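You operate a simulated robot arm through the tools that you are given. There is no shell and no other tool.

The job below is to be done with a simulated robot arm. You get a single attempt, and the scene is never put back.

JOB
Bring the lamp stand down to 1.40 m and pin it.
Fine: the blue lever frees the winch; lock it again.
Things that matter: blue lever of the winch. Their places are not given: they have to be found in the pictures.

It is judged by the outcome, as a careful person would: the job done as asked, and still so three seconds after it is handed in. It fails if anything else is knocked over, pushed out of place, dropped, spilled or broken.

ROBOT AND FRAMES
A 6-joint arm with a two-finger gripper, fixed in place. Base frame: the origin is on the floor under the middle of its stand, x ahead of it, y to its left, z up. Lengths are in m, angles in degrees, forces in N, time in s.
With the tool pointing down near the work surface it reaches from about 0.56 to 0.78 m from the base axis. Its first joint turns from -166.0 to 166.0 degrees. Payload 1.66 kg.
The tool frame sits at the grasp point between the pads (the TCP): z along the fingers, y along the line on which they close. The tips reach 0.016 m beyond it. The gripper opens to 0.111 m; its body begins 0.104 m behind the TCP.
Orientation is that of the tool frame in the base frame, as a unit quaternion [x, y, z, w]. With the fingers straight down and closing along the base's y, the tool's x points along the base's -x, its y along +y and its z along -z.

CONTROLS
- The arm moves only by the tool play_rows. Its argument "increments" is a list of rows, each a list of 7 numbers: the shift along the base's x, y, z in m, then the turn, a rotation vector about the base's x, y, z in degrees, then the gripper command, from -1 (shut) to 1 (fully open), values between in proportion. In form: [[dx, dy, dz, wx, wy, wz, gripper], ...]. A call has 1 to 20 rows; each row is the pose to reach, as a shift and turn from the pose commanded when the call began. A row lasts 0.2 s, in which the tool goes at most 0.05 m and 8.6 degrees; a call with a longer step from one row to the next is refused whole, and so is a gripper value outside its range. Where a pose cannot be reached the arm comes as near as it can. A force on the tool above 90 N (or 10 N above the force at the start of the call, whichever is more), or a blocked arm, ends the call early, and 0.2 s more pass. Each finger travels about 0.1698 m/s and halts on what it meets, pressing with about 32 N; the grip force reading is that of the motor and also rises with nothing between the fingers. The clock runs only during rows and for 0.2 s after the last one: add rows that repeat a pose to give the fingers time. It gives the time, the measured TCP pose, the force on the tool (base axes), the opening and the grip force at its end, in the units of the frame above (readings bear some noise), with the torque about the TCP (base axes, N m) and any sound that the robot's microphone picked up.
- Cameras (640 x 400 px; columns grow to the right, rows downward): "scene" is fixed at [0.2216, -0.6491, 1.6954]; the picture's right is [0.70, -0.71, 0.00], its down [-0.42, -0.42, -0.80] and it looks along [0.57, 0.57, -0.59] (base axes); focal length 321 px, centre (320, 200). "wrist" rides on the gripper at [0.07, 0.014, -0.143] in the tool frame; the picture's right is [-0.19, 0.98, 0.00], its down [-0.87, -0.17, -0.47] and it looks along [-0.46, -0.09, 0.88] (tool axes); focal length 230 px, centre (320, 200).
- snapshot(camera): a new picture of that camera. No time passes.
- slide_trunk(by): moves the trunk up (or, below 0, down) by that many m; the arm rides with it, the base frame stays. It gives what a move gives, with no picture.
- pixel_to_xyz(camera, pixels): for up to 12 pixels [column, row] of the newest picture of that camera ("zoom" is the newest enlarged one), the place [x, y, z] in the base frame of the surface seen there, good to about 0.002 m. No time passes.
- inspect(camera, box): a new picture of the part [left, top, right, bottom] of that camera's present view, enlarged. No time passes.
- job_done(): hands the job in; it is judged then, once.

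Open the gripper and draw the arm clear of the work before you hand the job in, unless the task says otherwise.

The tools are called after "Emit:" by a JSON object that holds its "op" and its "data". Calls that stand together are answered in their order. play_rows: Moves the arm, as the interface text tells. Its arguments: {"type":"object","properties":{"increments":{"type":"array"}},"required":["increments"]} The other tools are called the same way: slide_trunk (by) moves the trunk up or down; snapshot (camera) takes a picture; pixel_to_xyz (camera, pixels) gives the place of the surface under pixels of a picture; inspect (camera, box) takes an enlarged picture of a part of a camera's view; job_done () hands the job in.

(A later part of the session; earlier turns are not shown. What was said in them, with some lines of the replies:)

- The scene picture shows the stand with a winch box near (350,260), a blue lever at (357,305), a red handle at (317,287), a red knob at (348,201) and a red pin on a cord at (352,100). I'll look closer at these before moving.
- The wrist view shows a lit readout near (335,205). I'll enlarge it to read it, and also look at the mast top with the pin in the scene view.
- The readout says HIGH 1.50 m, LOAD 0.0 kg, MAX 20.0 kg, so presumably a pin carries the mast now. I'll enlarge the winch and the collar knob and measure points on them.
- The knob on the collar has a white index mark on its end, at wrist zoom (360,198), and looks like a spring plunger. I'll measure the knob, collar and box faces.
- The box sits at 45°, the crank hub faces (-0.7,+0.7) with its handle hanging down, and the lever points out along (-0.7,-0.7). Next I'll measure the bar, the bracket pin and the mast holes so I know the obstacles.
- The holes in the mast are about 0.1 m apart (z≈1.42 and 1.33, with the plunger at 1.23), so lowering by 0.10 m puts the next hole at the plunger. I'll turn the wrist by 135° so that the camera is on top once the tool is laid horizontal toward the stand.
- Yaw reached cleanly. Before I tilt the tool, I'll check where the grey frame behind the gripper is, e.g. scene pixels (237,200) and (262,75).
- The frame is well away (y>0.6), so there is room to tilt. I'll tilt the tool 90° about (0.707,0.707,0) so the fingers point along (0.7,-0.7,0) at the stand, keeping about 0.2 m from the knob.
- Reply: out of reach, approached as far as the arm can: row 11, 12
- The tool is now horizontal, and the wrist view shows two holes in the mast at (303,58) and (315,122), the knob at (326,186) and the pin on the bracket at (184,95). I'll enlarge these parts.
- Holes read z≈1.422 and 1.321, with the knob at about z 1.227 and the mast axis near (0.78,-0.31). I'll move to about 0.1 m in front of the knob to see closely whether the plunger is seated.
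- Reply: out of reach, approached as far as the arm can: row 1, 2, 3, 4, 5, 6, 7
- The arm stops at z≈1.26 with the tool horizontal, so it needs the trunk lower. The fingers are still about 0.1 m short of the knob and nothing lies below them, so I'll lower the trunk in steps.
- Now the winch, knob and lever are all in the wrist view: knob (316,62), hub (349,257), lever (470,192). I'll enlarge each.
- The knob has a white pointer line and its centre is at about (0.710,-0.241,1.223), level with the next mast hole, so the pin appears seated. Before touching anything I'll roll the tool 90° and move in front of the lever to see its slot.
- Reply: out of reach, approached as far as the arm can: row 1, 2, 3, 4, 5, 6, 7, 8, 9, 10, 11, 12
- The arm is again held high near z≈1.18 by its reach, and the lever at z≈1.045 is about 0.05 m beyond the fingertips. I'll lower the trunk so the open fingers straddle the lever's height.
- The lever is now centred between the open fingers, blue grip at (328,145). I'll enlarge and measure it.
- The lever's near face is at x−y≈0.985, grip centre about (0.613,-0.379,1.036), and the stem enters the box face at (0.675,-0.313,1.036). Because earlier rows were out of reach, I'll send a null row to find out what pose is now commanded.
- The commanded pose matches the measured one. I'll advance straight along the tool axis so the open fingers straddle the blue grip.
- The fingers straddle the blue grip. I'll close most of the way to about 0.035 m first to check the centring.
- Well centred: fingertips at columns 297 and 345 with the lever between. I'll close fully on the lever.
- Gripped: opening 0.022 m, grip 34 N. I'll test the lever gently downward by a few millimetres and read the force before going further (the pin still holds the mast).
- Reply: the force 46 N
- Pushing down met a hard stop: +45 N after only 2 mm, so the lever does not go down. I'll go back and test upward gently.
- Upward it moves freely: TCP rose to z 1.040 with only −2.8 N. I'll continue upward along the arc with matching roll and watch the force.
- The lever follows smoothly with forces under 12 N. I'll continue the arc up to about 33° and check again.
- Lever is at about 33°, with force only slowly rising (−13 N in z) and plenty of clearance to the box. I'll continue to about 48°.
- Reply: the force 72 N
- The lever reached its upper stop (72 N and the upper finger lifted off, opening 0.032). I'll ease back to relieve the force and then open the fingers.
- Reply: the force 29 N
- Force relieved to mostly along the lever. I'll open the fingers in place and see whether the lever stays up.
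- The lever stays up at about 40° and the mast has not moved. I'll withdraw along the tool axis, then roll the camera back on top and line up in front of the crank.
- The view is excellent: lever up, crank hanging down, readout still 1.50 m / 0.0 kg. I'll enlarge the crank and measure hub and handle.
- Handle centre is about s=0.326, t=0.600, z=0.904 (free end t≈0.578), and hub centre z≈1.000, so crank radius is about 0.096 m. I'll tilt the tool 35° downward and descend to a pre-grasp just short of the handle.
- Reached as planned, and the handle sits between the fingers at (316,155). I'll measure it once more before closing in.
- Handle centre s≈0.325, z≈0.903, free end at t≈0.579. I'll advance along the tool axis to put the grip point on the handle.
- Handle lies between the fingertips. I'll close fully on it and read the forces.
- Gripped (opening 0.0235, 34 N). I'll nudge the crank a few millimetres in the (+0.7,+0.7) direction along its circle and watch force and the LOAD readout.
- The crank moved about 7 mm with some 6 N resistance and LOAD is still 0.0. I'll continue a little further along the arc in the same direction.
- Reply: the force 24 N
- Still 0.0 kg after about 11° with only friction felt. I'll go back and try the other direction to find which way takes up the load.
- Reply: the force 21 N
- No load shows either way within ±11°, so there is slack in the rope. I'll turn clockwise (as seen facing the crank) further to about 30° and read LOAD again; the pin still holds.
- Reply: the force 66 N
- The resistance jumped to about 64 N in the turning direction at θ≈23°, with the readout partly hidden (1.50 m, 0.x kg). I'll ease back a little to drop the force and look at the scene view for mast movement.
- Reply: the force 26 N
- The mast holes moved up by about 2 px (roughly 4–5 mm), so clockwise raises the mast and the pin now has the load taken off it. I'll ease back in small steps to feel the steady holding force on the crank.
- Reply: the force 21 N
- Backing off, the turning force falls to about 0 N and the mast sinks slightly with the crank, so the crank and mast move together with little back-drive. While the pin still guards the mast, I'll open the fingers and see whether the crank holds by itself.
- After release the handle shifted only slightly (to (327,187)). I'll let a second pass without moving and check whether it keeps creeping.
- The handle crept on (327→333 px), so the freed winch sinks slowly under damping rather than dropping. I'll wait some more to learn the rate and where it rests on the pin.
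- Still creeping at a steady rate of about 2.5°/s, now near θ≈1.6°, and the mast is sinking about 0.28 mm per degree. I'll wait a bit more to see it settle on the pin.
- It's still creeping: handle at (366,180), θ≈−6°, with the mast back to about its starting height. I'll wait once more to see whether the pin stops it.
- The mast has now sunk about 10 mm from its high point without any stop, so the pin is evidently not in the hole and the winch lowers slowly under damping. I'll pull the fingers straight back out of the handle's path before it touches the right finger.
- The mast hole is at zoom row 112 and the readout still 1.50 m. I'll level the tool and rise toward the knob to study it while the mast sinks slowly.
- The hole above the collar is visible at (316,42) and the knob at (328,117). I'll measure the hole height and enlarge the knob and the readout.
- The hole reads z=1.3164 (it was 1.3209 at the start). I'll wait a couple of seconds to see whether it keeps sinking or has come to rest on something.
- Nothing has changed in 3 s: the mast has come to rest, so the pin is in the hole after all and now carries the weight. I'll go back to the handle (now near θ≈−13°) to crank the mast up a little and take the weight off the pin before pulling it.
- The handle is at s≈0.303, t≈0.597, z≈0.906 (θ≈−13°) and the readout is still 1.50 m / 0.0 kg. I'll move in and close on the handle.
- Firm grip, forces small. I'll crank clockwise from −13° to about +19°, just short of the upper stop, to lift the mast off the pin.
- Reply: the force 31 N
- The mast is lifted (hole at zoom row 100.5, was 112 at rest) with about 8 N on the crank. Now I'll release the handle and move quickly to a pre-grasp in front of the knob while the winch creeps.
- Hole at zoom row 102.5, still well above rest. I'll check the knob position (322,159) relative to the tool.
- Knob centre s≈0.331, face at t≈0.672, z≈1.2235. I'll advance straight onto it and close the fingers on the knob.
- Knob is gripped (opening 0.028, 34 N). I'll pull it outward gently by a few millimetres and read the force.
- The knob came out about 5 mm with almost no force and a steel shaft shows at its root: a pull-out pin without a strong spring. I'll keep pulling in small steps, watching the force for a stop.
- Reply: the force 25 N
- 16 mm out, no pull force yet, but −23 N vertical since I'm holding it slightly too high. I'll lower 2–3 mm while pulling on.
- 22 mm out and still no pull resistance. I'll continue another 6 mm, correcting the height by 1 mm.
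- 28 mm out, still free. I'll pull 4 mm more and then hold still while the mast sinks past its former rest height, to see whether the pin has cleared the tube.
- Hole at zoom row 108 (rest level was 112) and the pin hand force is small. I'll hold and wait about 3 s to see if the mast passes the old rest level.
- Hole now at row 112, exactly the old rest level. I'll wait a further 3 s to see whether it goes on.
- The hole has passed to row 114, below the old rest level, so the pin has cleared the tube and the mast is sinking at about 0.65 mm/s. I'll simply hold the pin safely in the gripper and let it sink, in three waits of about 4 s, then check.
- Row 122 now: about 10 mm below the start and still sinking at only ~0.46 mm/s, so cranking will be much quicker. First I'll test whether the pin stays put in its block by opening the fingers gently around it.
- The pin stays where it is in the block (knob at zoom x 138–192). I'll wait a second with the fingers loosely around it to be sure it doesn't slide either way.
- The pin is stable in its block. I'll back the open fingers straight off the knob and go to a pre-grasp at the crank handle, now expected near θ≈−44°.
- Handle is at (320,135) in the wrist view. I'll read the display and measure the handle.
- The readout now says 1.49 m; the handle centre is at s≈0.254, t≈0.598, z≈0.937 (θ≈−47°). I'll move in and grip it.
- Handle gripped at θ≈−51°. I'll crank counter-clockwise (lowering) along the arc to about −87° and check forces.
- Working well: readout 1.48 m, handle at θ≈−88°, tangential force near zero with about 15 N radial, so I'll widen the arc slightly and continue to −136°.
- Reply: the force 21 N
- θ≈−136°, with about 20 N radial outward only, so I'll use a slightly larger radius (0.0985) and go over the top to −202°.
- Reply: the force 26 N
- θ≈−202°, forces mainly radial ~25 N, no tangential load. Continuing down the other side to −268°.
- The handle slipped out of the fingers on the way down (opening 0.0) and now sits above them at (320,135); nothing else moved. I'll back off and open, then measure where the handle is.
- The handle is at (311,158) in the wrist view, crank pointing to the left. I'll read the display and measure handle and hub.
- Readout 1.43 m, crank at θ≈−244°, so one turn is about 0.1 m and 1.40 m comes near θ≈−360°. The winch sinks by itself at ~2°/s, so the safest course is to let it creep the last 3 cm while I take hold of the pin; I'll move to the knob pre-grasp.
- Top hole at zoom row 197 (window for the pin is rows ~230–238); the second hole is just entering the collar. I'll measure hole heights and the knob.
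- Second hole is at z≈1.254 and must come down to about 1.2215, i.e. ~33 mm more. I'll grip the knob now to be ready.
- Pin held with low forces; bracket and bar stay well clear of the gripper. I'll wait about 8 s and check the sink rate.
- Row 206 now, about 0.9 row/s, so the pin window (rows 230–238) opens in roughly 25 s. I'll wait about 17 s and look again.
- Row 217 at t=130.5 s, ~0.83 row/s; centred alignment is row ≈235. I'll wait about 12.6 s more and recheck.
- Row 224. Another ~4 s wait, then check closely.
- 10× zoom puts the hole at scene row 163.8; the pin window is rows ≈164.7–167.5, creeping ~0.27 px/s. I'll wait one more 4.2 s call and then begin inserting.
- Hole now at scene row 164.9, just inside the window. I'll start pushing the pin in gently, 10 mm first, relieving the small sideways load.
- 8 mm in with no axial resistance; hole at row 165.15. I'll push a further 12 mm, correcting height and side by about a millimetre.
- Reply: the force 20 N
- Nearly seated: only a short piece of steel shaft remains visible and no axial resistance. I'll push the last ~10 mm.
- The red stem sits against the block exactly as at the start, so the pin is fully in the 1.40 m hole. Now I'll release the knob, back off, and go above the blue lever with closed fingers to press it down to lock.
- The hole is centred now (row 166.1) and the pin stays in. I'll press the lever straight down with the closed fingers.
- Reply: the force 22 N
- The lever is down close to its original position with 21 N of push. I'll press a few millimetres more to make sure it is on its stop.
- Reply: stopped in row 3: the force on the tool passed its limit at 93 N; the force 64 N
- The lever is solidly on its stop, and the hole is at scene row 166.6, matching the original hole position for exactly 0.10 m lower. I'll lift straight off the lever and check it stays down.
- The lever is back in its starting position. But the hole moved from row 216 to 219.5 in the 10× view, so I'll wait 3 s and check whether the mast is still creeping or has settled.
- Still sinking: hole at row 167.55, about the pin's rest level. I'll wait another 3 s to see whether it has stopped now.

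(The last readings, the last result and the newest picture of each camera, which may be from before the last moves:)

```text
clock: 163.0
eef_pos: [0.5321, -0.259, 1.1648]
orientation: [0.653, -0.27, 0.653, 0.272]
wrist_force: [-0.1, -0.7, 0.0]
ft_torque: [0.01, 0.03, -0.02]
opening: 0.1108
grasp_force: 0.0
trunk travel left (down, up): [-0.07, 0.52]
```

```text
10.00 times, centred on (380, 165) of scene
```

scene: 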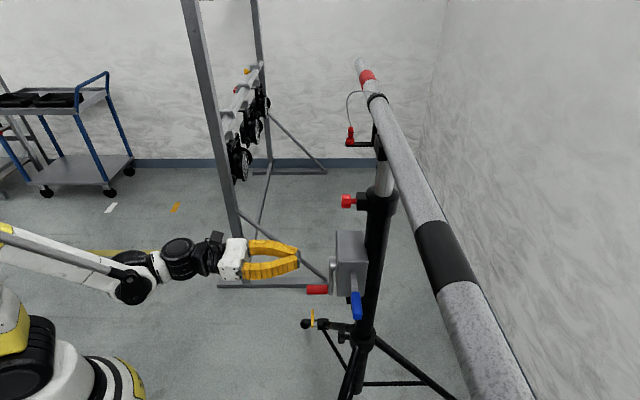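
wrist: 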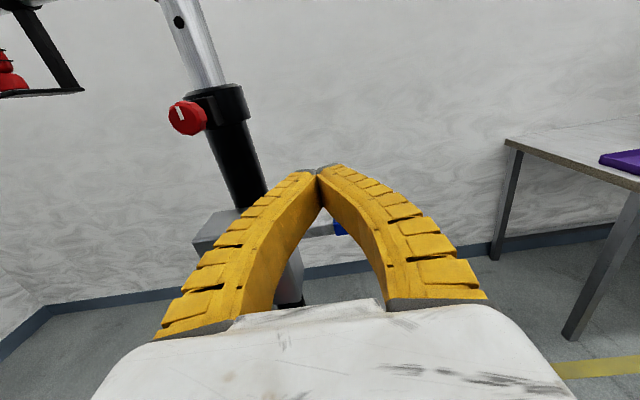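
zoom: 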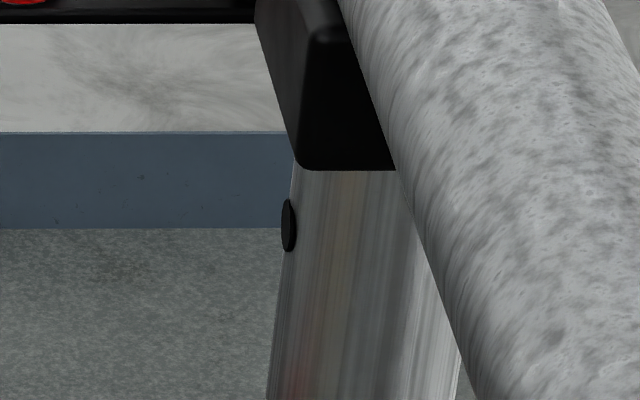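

It has stopped now, resting on the pin, with the lever in its original position. I must make sure the winch is really locked, so I'll look at the readout and feel the crank; moving to the handle pre-grasp.

Emit:
{"op": "play_rows", "data": {"increments": [[-0.005, 0.02, -0.02, 3.54, 3.54, 0, 1], [0.0, 0.038, -0.05, 7.07, 7.07, 0, 1], [0.01, 0.053, -0.085, 10.6, 10.6, 0, 1], [0.022, 0.066, -0.12, 14.14, 14.14, 0, 1], [0.034, 0.078, -0.155, 17.7, 17.7, 0, 1], [0.045, 0.09, -0.187, 21.2, 21.2, 0, 1], [0.0565, 0.1012, -0.2156, 24.75, 24.75, 0, 1], [0.0565, 0.1012, -0.2156, 24.75, 24.75, 0, 1]]}}

Emit:
{"op": "snapshot", "data": {"camera": "wrist"}}

Emit:
{"op": "inspect", "data": {"camera": "wrist", "box": [150, 0, 390, 200]}}

```text
clock: 164.8
eef_pos: [0.5884, -0.1583, 0.9513]
orientation: [0.82, -0.338, 0.425, 0.178]
wrist_force: [-0.7, 0.4, -0.6]
ft_torque: [-0.01, 0.02, -0.01]
opening: 0.111
grasp_force: 0.1
trunk travel left (down, up): [-0.07, 0.52]
```

```text
taken
```

wrist: 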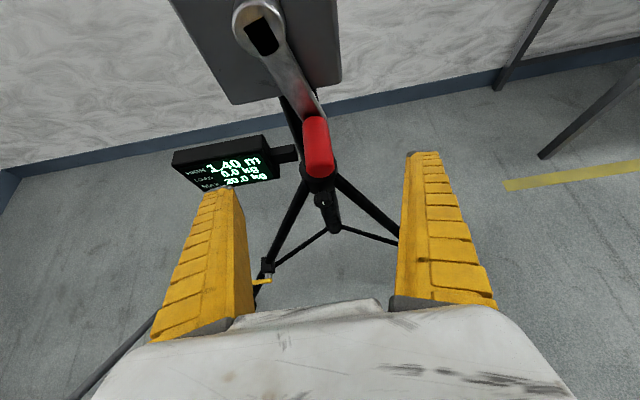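

```text
2.00 times, centred on (270, 100) of wrist
```

zoom: 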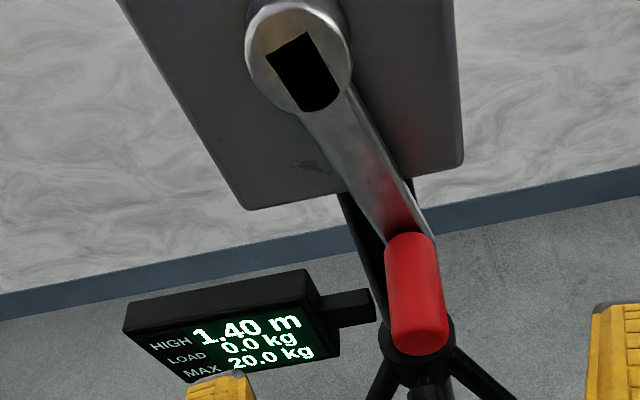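

Readout shows 1.40 m and the crank is exactly one turn from its former rest angle. I'll grip the handle and feel gently whether it still turns with the lever down.

Emit:
{"op": "play_rows", "data": {"increments": [[0.0165, -0.0174, -0.0146, 0, 0, 0, 1], [0.033, -0.0348, -0.029, 0, 0, 0, 1], [0.0499, -0.0522, -0.0437, 0, 0, 0, 0.6], [0.0499, -0.0522, -0.0437, 0, 0, 0, 0], [0.0499, -0.0522, -0.0437, 0, 0, 0, -0.6], [0.0499, -0.0522, -0.0437, 0, 0, 0, -1], [0.0499, -0.0522, -0.0437, 0, 0, 0, -1], [0.0499, -0.0522, -0.0437, 0, 0, 0, -1]]}}

Emit:
{"op": "play_rows", "data": {"increments": [[0.002, 0.002, -0.0006, 0, 0, 0, -1], [0.004, 0.004, -0.001, 0, 0, 0, -1], [0.004, 0.004, -0.001, 0, 0, 0, -1]]}}

```text
clock: 166.6
eef_pos: [0.6403, -0.2101, 0.9084]
orientation: [0.82, -0.339, 0.426, 0.179]
wrist_force: [-0.4, 4.0, -1.0]
ft_torque: [0.13, 0.05, 0.03]
opening: 0.0237
grasp_force: 34.3
trunk travel left (down, up): [-0.07, 0.52]
```

```text
clock: 167.4
eef_pos: [0.6432, -0.2062, 0.9063]
orientation: [0.819, -0.338, 0.427, 0.179]
wrist_force: [-1.7, -7.1, 2.3]
ft_torque: [0.02, 0.06, 0.04]
opening: 0.0236
grasp_force: 33.8
trunk travel left (down, up): [-0.07, 0.52]
```

The crank still turns in the raising direction with about 6 N. I'll raise to about θ≈+3° (mid-hole, 1.40 m exactly), then check whether it backs down on its own with the lever down.

Emit:
{"op": "play_rows", "data": {"increments": [[0.004, 0.004, -0.0008, 0, 0, 0, -1], [0.008, 0.008, -0.0014, 0, 0, 0, -1], [0.012, 0.012, -0.0016, 0, 0, 0, -1], [0.016, 0.016, -0.0016, 0, 0, 0, -1], [0.016, 0.016, -0.0016, 0, 0, 0, -1]]}}

Emit:
{"op": "inspect", "data": {"camera": "scene", "box": [360, 145, 400, 185]}}

Emit:
{"op": "play_rows", "data": {"increments": [[0, 0, 0, 0, 0, 0, -0.4], [0, 0, 0, 0, 0, 0, 0.2], [0, 0, 0, 0, 0, 0, 0.6], [0, 0, 0, 0, 0, 0, 1]]}}

Emit:
{"op": "snapshot", "data": {"camera": "wrist"}}

Emit:
{"op": "inspect", "data": {"camera": "scene", "box": [360, 145, 400, 185]}}

```text
clock: 168.6
eef_pos: [0.6606, -0.1886, 0.9063]
orientation: [0.82, -0.338, 0.427, 0.178]
wrist_force: [-21.6, 13.5, -20.1]
ft_torque: [0.17, 0.23, -0.09]
opening: 0.0229
grasp_force: 34.4
trunk travel left (down, up): [-0.07, 0.52]
```

```text
10.00 times, centred on (380, 165) of scene
```

zoom: 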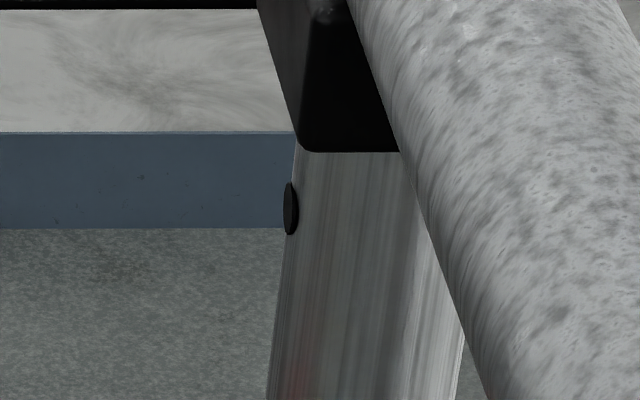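

```text
clock: 169.6
eef_pos: [0.661, -0.1897, 0.9047]
orientation: [0.82, -0.338, 0.427, 0.178]
wrist_force: [-0.6, 0.6, -1.1]
ft_torque: [0.0, -0.02, -0.03]
opening: 0.111
grasp_force: 0.0
trunk travel left (down, up): [-0.07, 0.52]
```

```text
taken
```

wrist: 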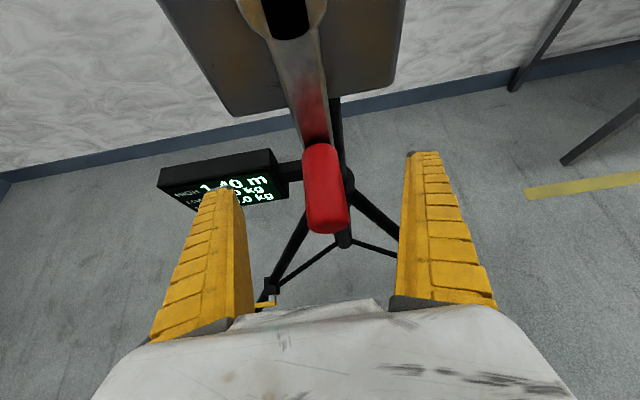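

```text
10.00 times, centred on (380, 165) of scene
```

zoom: 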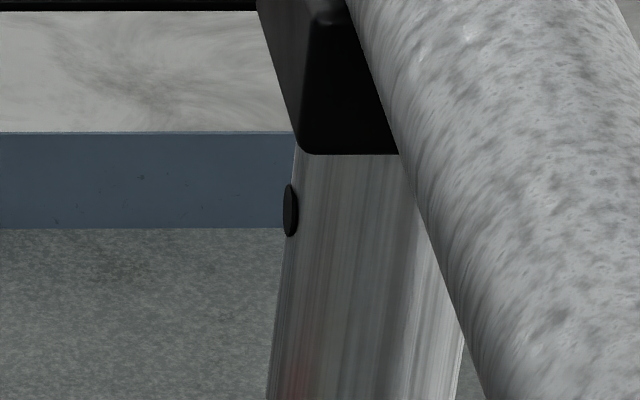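

With the lever down the crank still turned and the mast crept from row 208.5 to 210.5 after release. I'll wait 3 s to see if a ratchet catches before the pin rest level (row 225.5).

Emit:
{"op": "play_rows", "data": {"increments": [[0, 0, 0, 0, 0, 0, 1], [0, 0, 0, 0, 0, 0, 1], [0, 0, 0, 0, 0, 0, 1], [0, 0, 0, 0, 0, 0, 1], [0, 0, 0, 0, 0, 0, 1], [0, 0, 0, 0, 0, 0, 1], [0, 0, 0, 0, 0, 0, 1], [0, 0, 0, 0, 0, 0, 1], [0, 0, 0, 0, 0, 0, 1], [0, 0, 0, 0, 0, 0, 1], [0, 0, 0, 0, 0, 0, 1], [0, 0, 0, 0, 0, 0, 1], [0, 0, 0, 0, 0, 0, 1], [0, 0, 0, 0, 0, 0, 1], [0, 0, 0, 0, 0, 0, 1]]}}

Emit:
{"op": "inspect", "data": {"camera": "scene", "box": [360, 145, 400, 185]}}

Emit:
{"op": "snapshot", "data": {"camera": "wrist"}}

Emit:
{"op": "inspect", "data": {"camera": "scene", "box": [330, 260, 380, 330]}}

```text
clock: 172.8
eef_pos: [0.661, -0.1894, 0.9051]
orientation: [0.82, -0.338, 0.425, 0.179]
wrist_force: [0.1, 0.5, -0.1]
ft_torque: [0.03, -0.01, -0.03]
opening: 0.1109
grasp_force: 0.1
trunk travel left (down, up): [-0.07, 0.52]
```

```text
10.00 times, centred on (380, 165) of scene
```

zoom: 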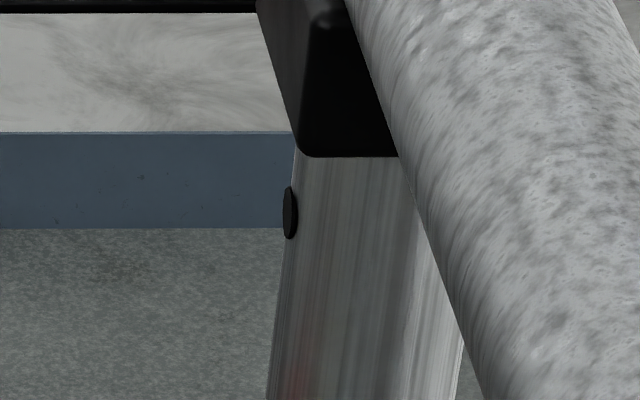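

```text
taken
```

wrist: 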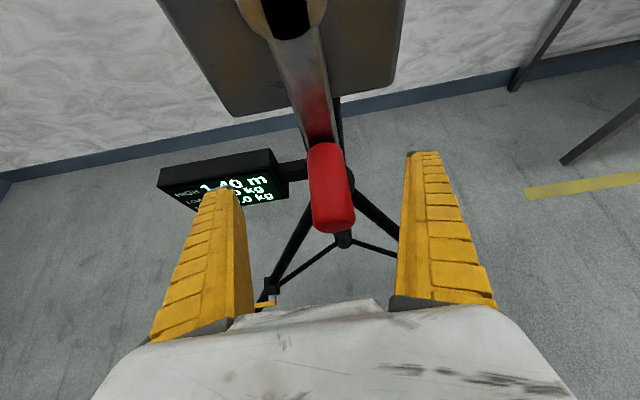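

```text
5.71 times, centred on (355, 295) of scene
```

zoom: 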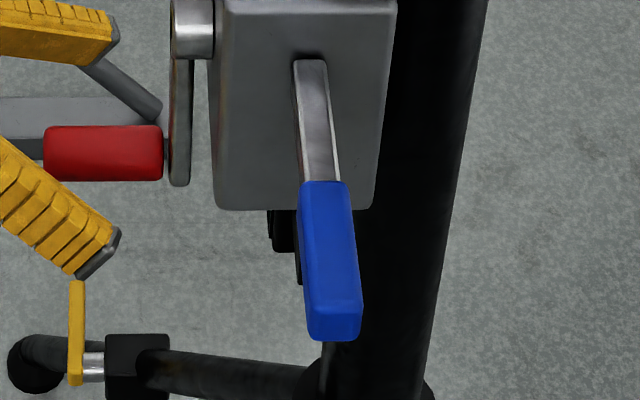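

Row 213 only: slower than free creep would give (217), so a ratchet tooth may have caught. I'll wait another 3 s to verify that it holds.

Emit:
{"op": "play_rows", "data": {"increments": [[0, 0, 0, 0, 0, 0, 1], [0, 0, 0, 0, 0, 0, 1], [0, 0, 0, 0, 0, 0, 1], [0, 0, 0, 0, 0, 0, 1], [0, 0, 0, 0, 0, 0, 1], [0, 0, 0, 0, 0, 0, 1], [0, 0, 0, 0, 0, 0, 1], [0, 0, 0, 0, 0, 0, 1], [0, 0, 0, 0, 0, 0, 1], [0, 0, 0, 0, 0, 0, 1], [0, 0, 0, 0, 0, 0, 1], [0, 0, 0, 0, 0, 0, 1], [0, 0, 0, 0, 0, 0, 1], [0, 0, 0, 0, 0, 0, 1], [0, 0, 0, 0, 0, 0, 1]]}}

Emit:
{"op": "inspect", "data": {"camera": "scene", "box": [360, 145, 400, 185]}}

Emit:
{"op": "snapshot", "data": {"camera": "wrist"}}

```text
clock: 176.0
eef_pos: [0.6618, -0.1904, 0.9044]
orientation: [0.819, -0.339, 0.426, 0.179]
wrist_force: [-0.7, 0.5, 0.5]
ft_torque: [0.02, 0.01, -0.01]
opening: 0.1111
grasp_force: 0.1
trunk travel left (down, up): [-0.07, 0.52]
```

```text
10.00 times, centred on (380, 165) of scene
```

zoom: 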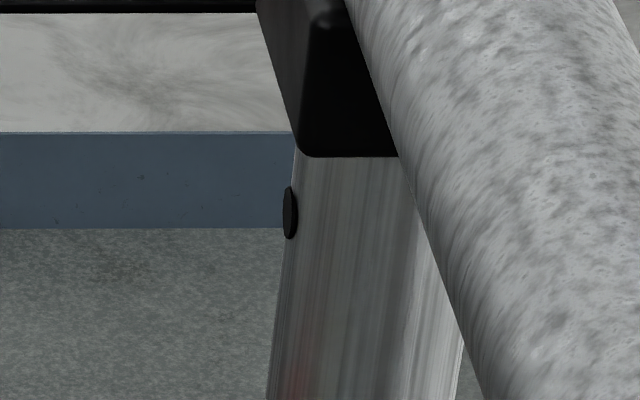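

```text
taken
```

wrist: 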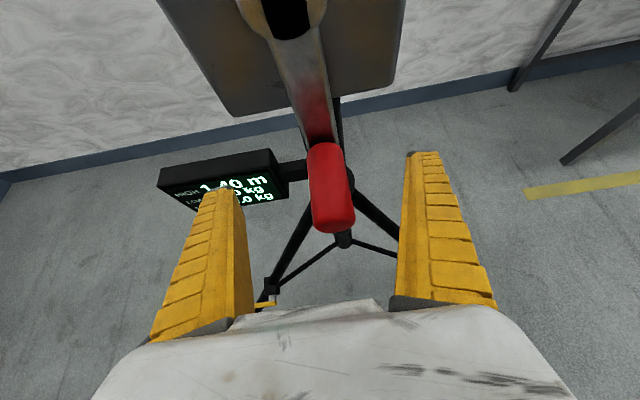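

Unchanged after 3 more seconds: the ratchet has caught at 1.40 m with the hole centred on the pin, just like the starting state one hole lower. I'll withdraw the open gripper straight back from the handle and clear of the stand.

Emit:
{"op": "play_rows", "data": {"increments": [[-0.012, 0.012, 0.012, 0, 0, 0, 1], [-0.035, 0.035, 0.035, 0, 0, 0, 1], [-0.06, 0.06, 0.06, 0, 0, 0, 1], [-0.085, 0.085, 0.085, 0, 0, 0, 1], [-0.105, 0.105, 0.12, 0, 0, 0, 1], [-0.12, 0.12, 0.155, 0, 0, 0, 1], [-0.13, 0.13, 0.19, 0, 0, 0, 1], [-0.14, 0.14, 0.22, 0, 0, 0, 1], [-0.14, 0.14, 0.22, 0, 0, 0, 1]]}}

Emit:
{"op": "snapshot", "data": {"camera": "scene"}}

Emit:
{"op": "snapshot", "data": {"camera": "wrist"}}

Emit:
{"op": "inspect", "data": {"camera": "scene", "box": [310, 160, 410, 330]}}

Emit:
{"op": "inspect", "data": {"camera": "scene", "box": [360, 145, 400, 185]}}

```text
clock: 178.0
eef_pos: [0.517, -0.0475, 1.1246]
orientation: [0.82, -0.338, 0.426, 0.179]
wrist_force: [0.1, 0.2, -0.2]
ft_torque: [-0.01, -0.03, -0.01]
opening: 0.1108
grasp_force: 0.1
trunk travel left (down, up): [-0.07, 0.52]
```

```text
taken
```

scene: 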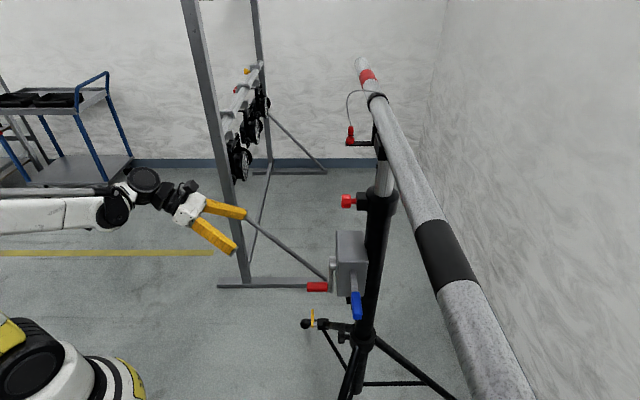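

```text
taken
```

wrist: 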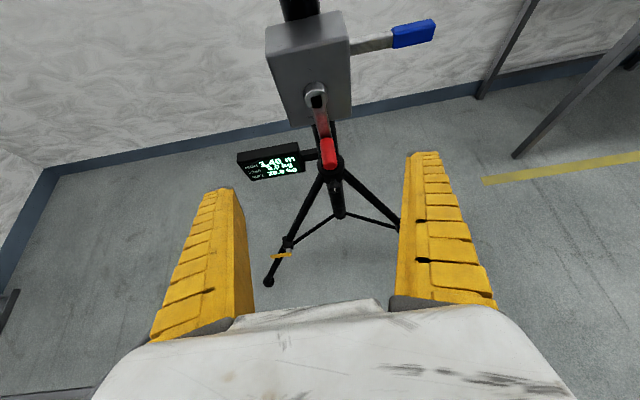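

```text
2.35 times, centred on (360, 245) of scene
```

zoom: 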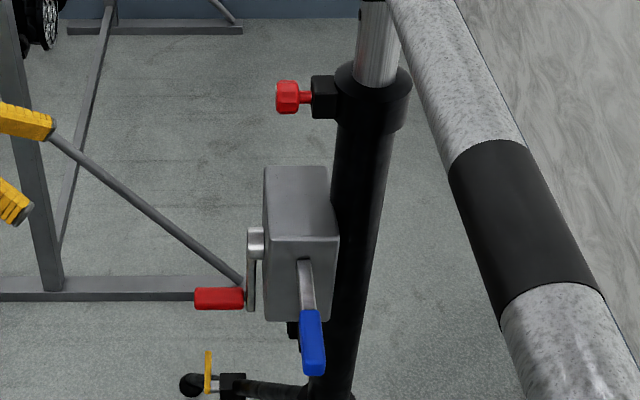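

```text
10.00 times, centred on (380, 165) of scene
```

zoom: 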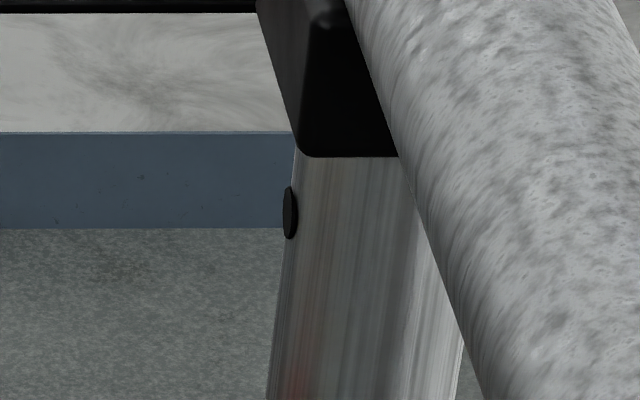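

Everything is still: hole row 213, lever down, pin seated. One last close look at the pin and the readout before handing in.

Emit:
{"op": "inspect", "data": {"camera": "scene", "box": [330, 180, 410, 230]}}

Emit:
{"op": "inspect", "data": {"camera": "wrist", "box": [230, 130, 350, 200]}}

```text
8.00 times, centred on (370, 205) of scene
```

zoom: 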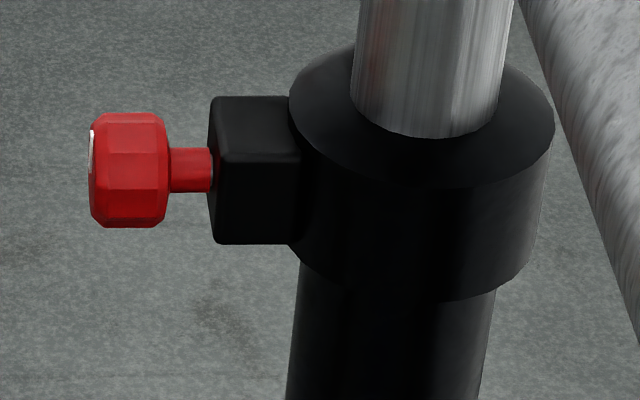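

```text
5.33 times, centred on (290, 165) of wrist
```

zoom: 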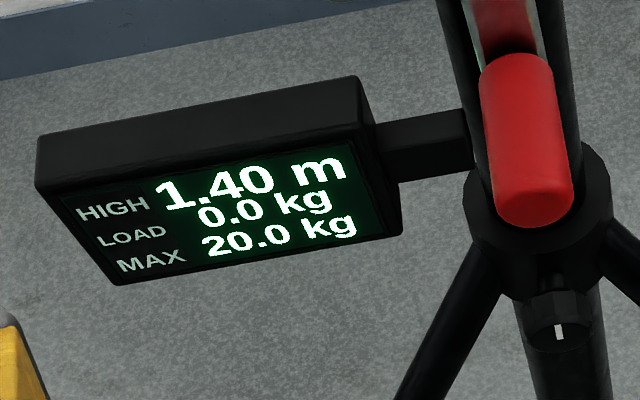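

The readout shows 1.40 m, the pin is seated exactly as at the start (stem against the block), the lever is down and the winch is holding. The gripper is open and clear, so I hand the job in.

Emit:
{"op": "job_done", "data": {}}

```text
The job is handed in.
```

The lamp stand is down at 1.40 m on its readout, pinned one hole lower, with the blue lever back down and the winch locked.

- **Lowering:** With the lever up, I cranked the weight off the pin and pulled the pin out. I lowered the mast partly by crank and partly by letting the freed winch sink slowly. The crank handle slipped out of the gripper once on the way down. The mast did not drop, and I let it sink the rest of the way.
- **Pin:** It is pushed fully in, with its red stem against the block as at the start.
- **Lock:** When I first pressed the lever down, the winch had not caught and the mast settled about 4 mm onto the pin. I cranked it back up slightly. The winch then caught with the hole centred on the pin, and nothing moved over the next few seconds of checks.

I saw nothing else knocked or moved. The gripper is open and the arm is clear of the stand.
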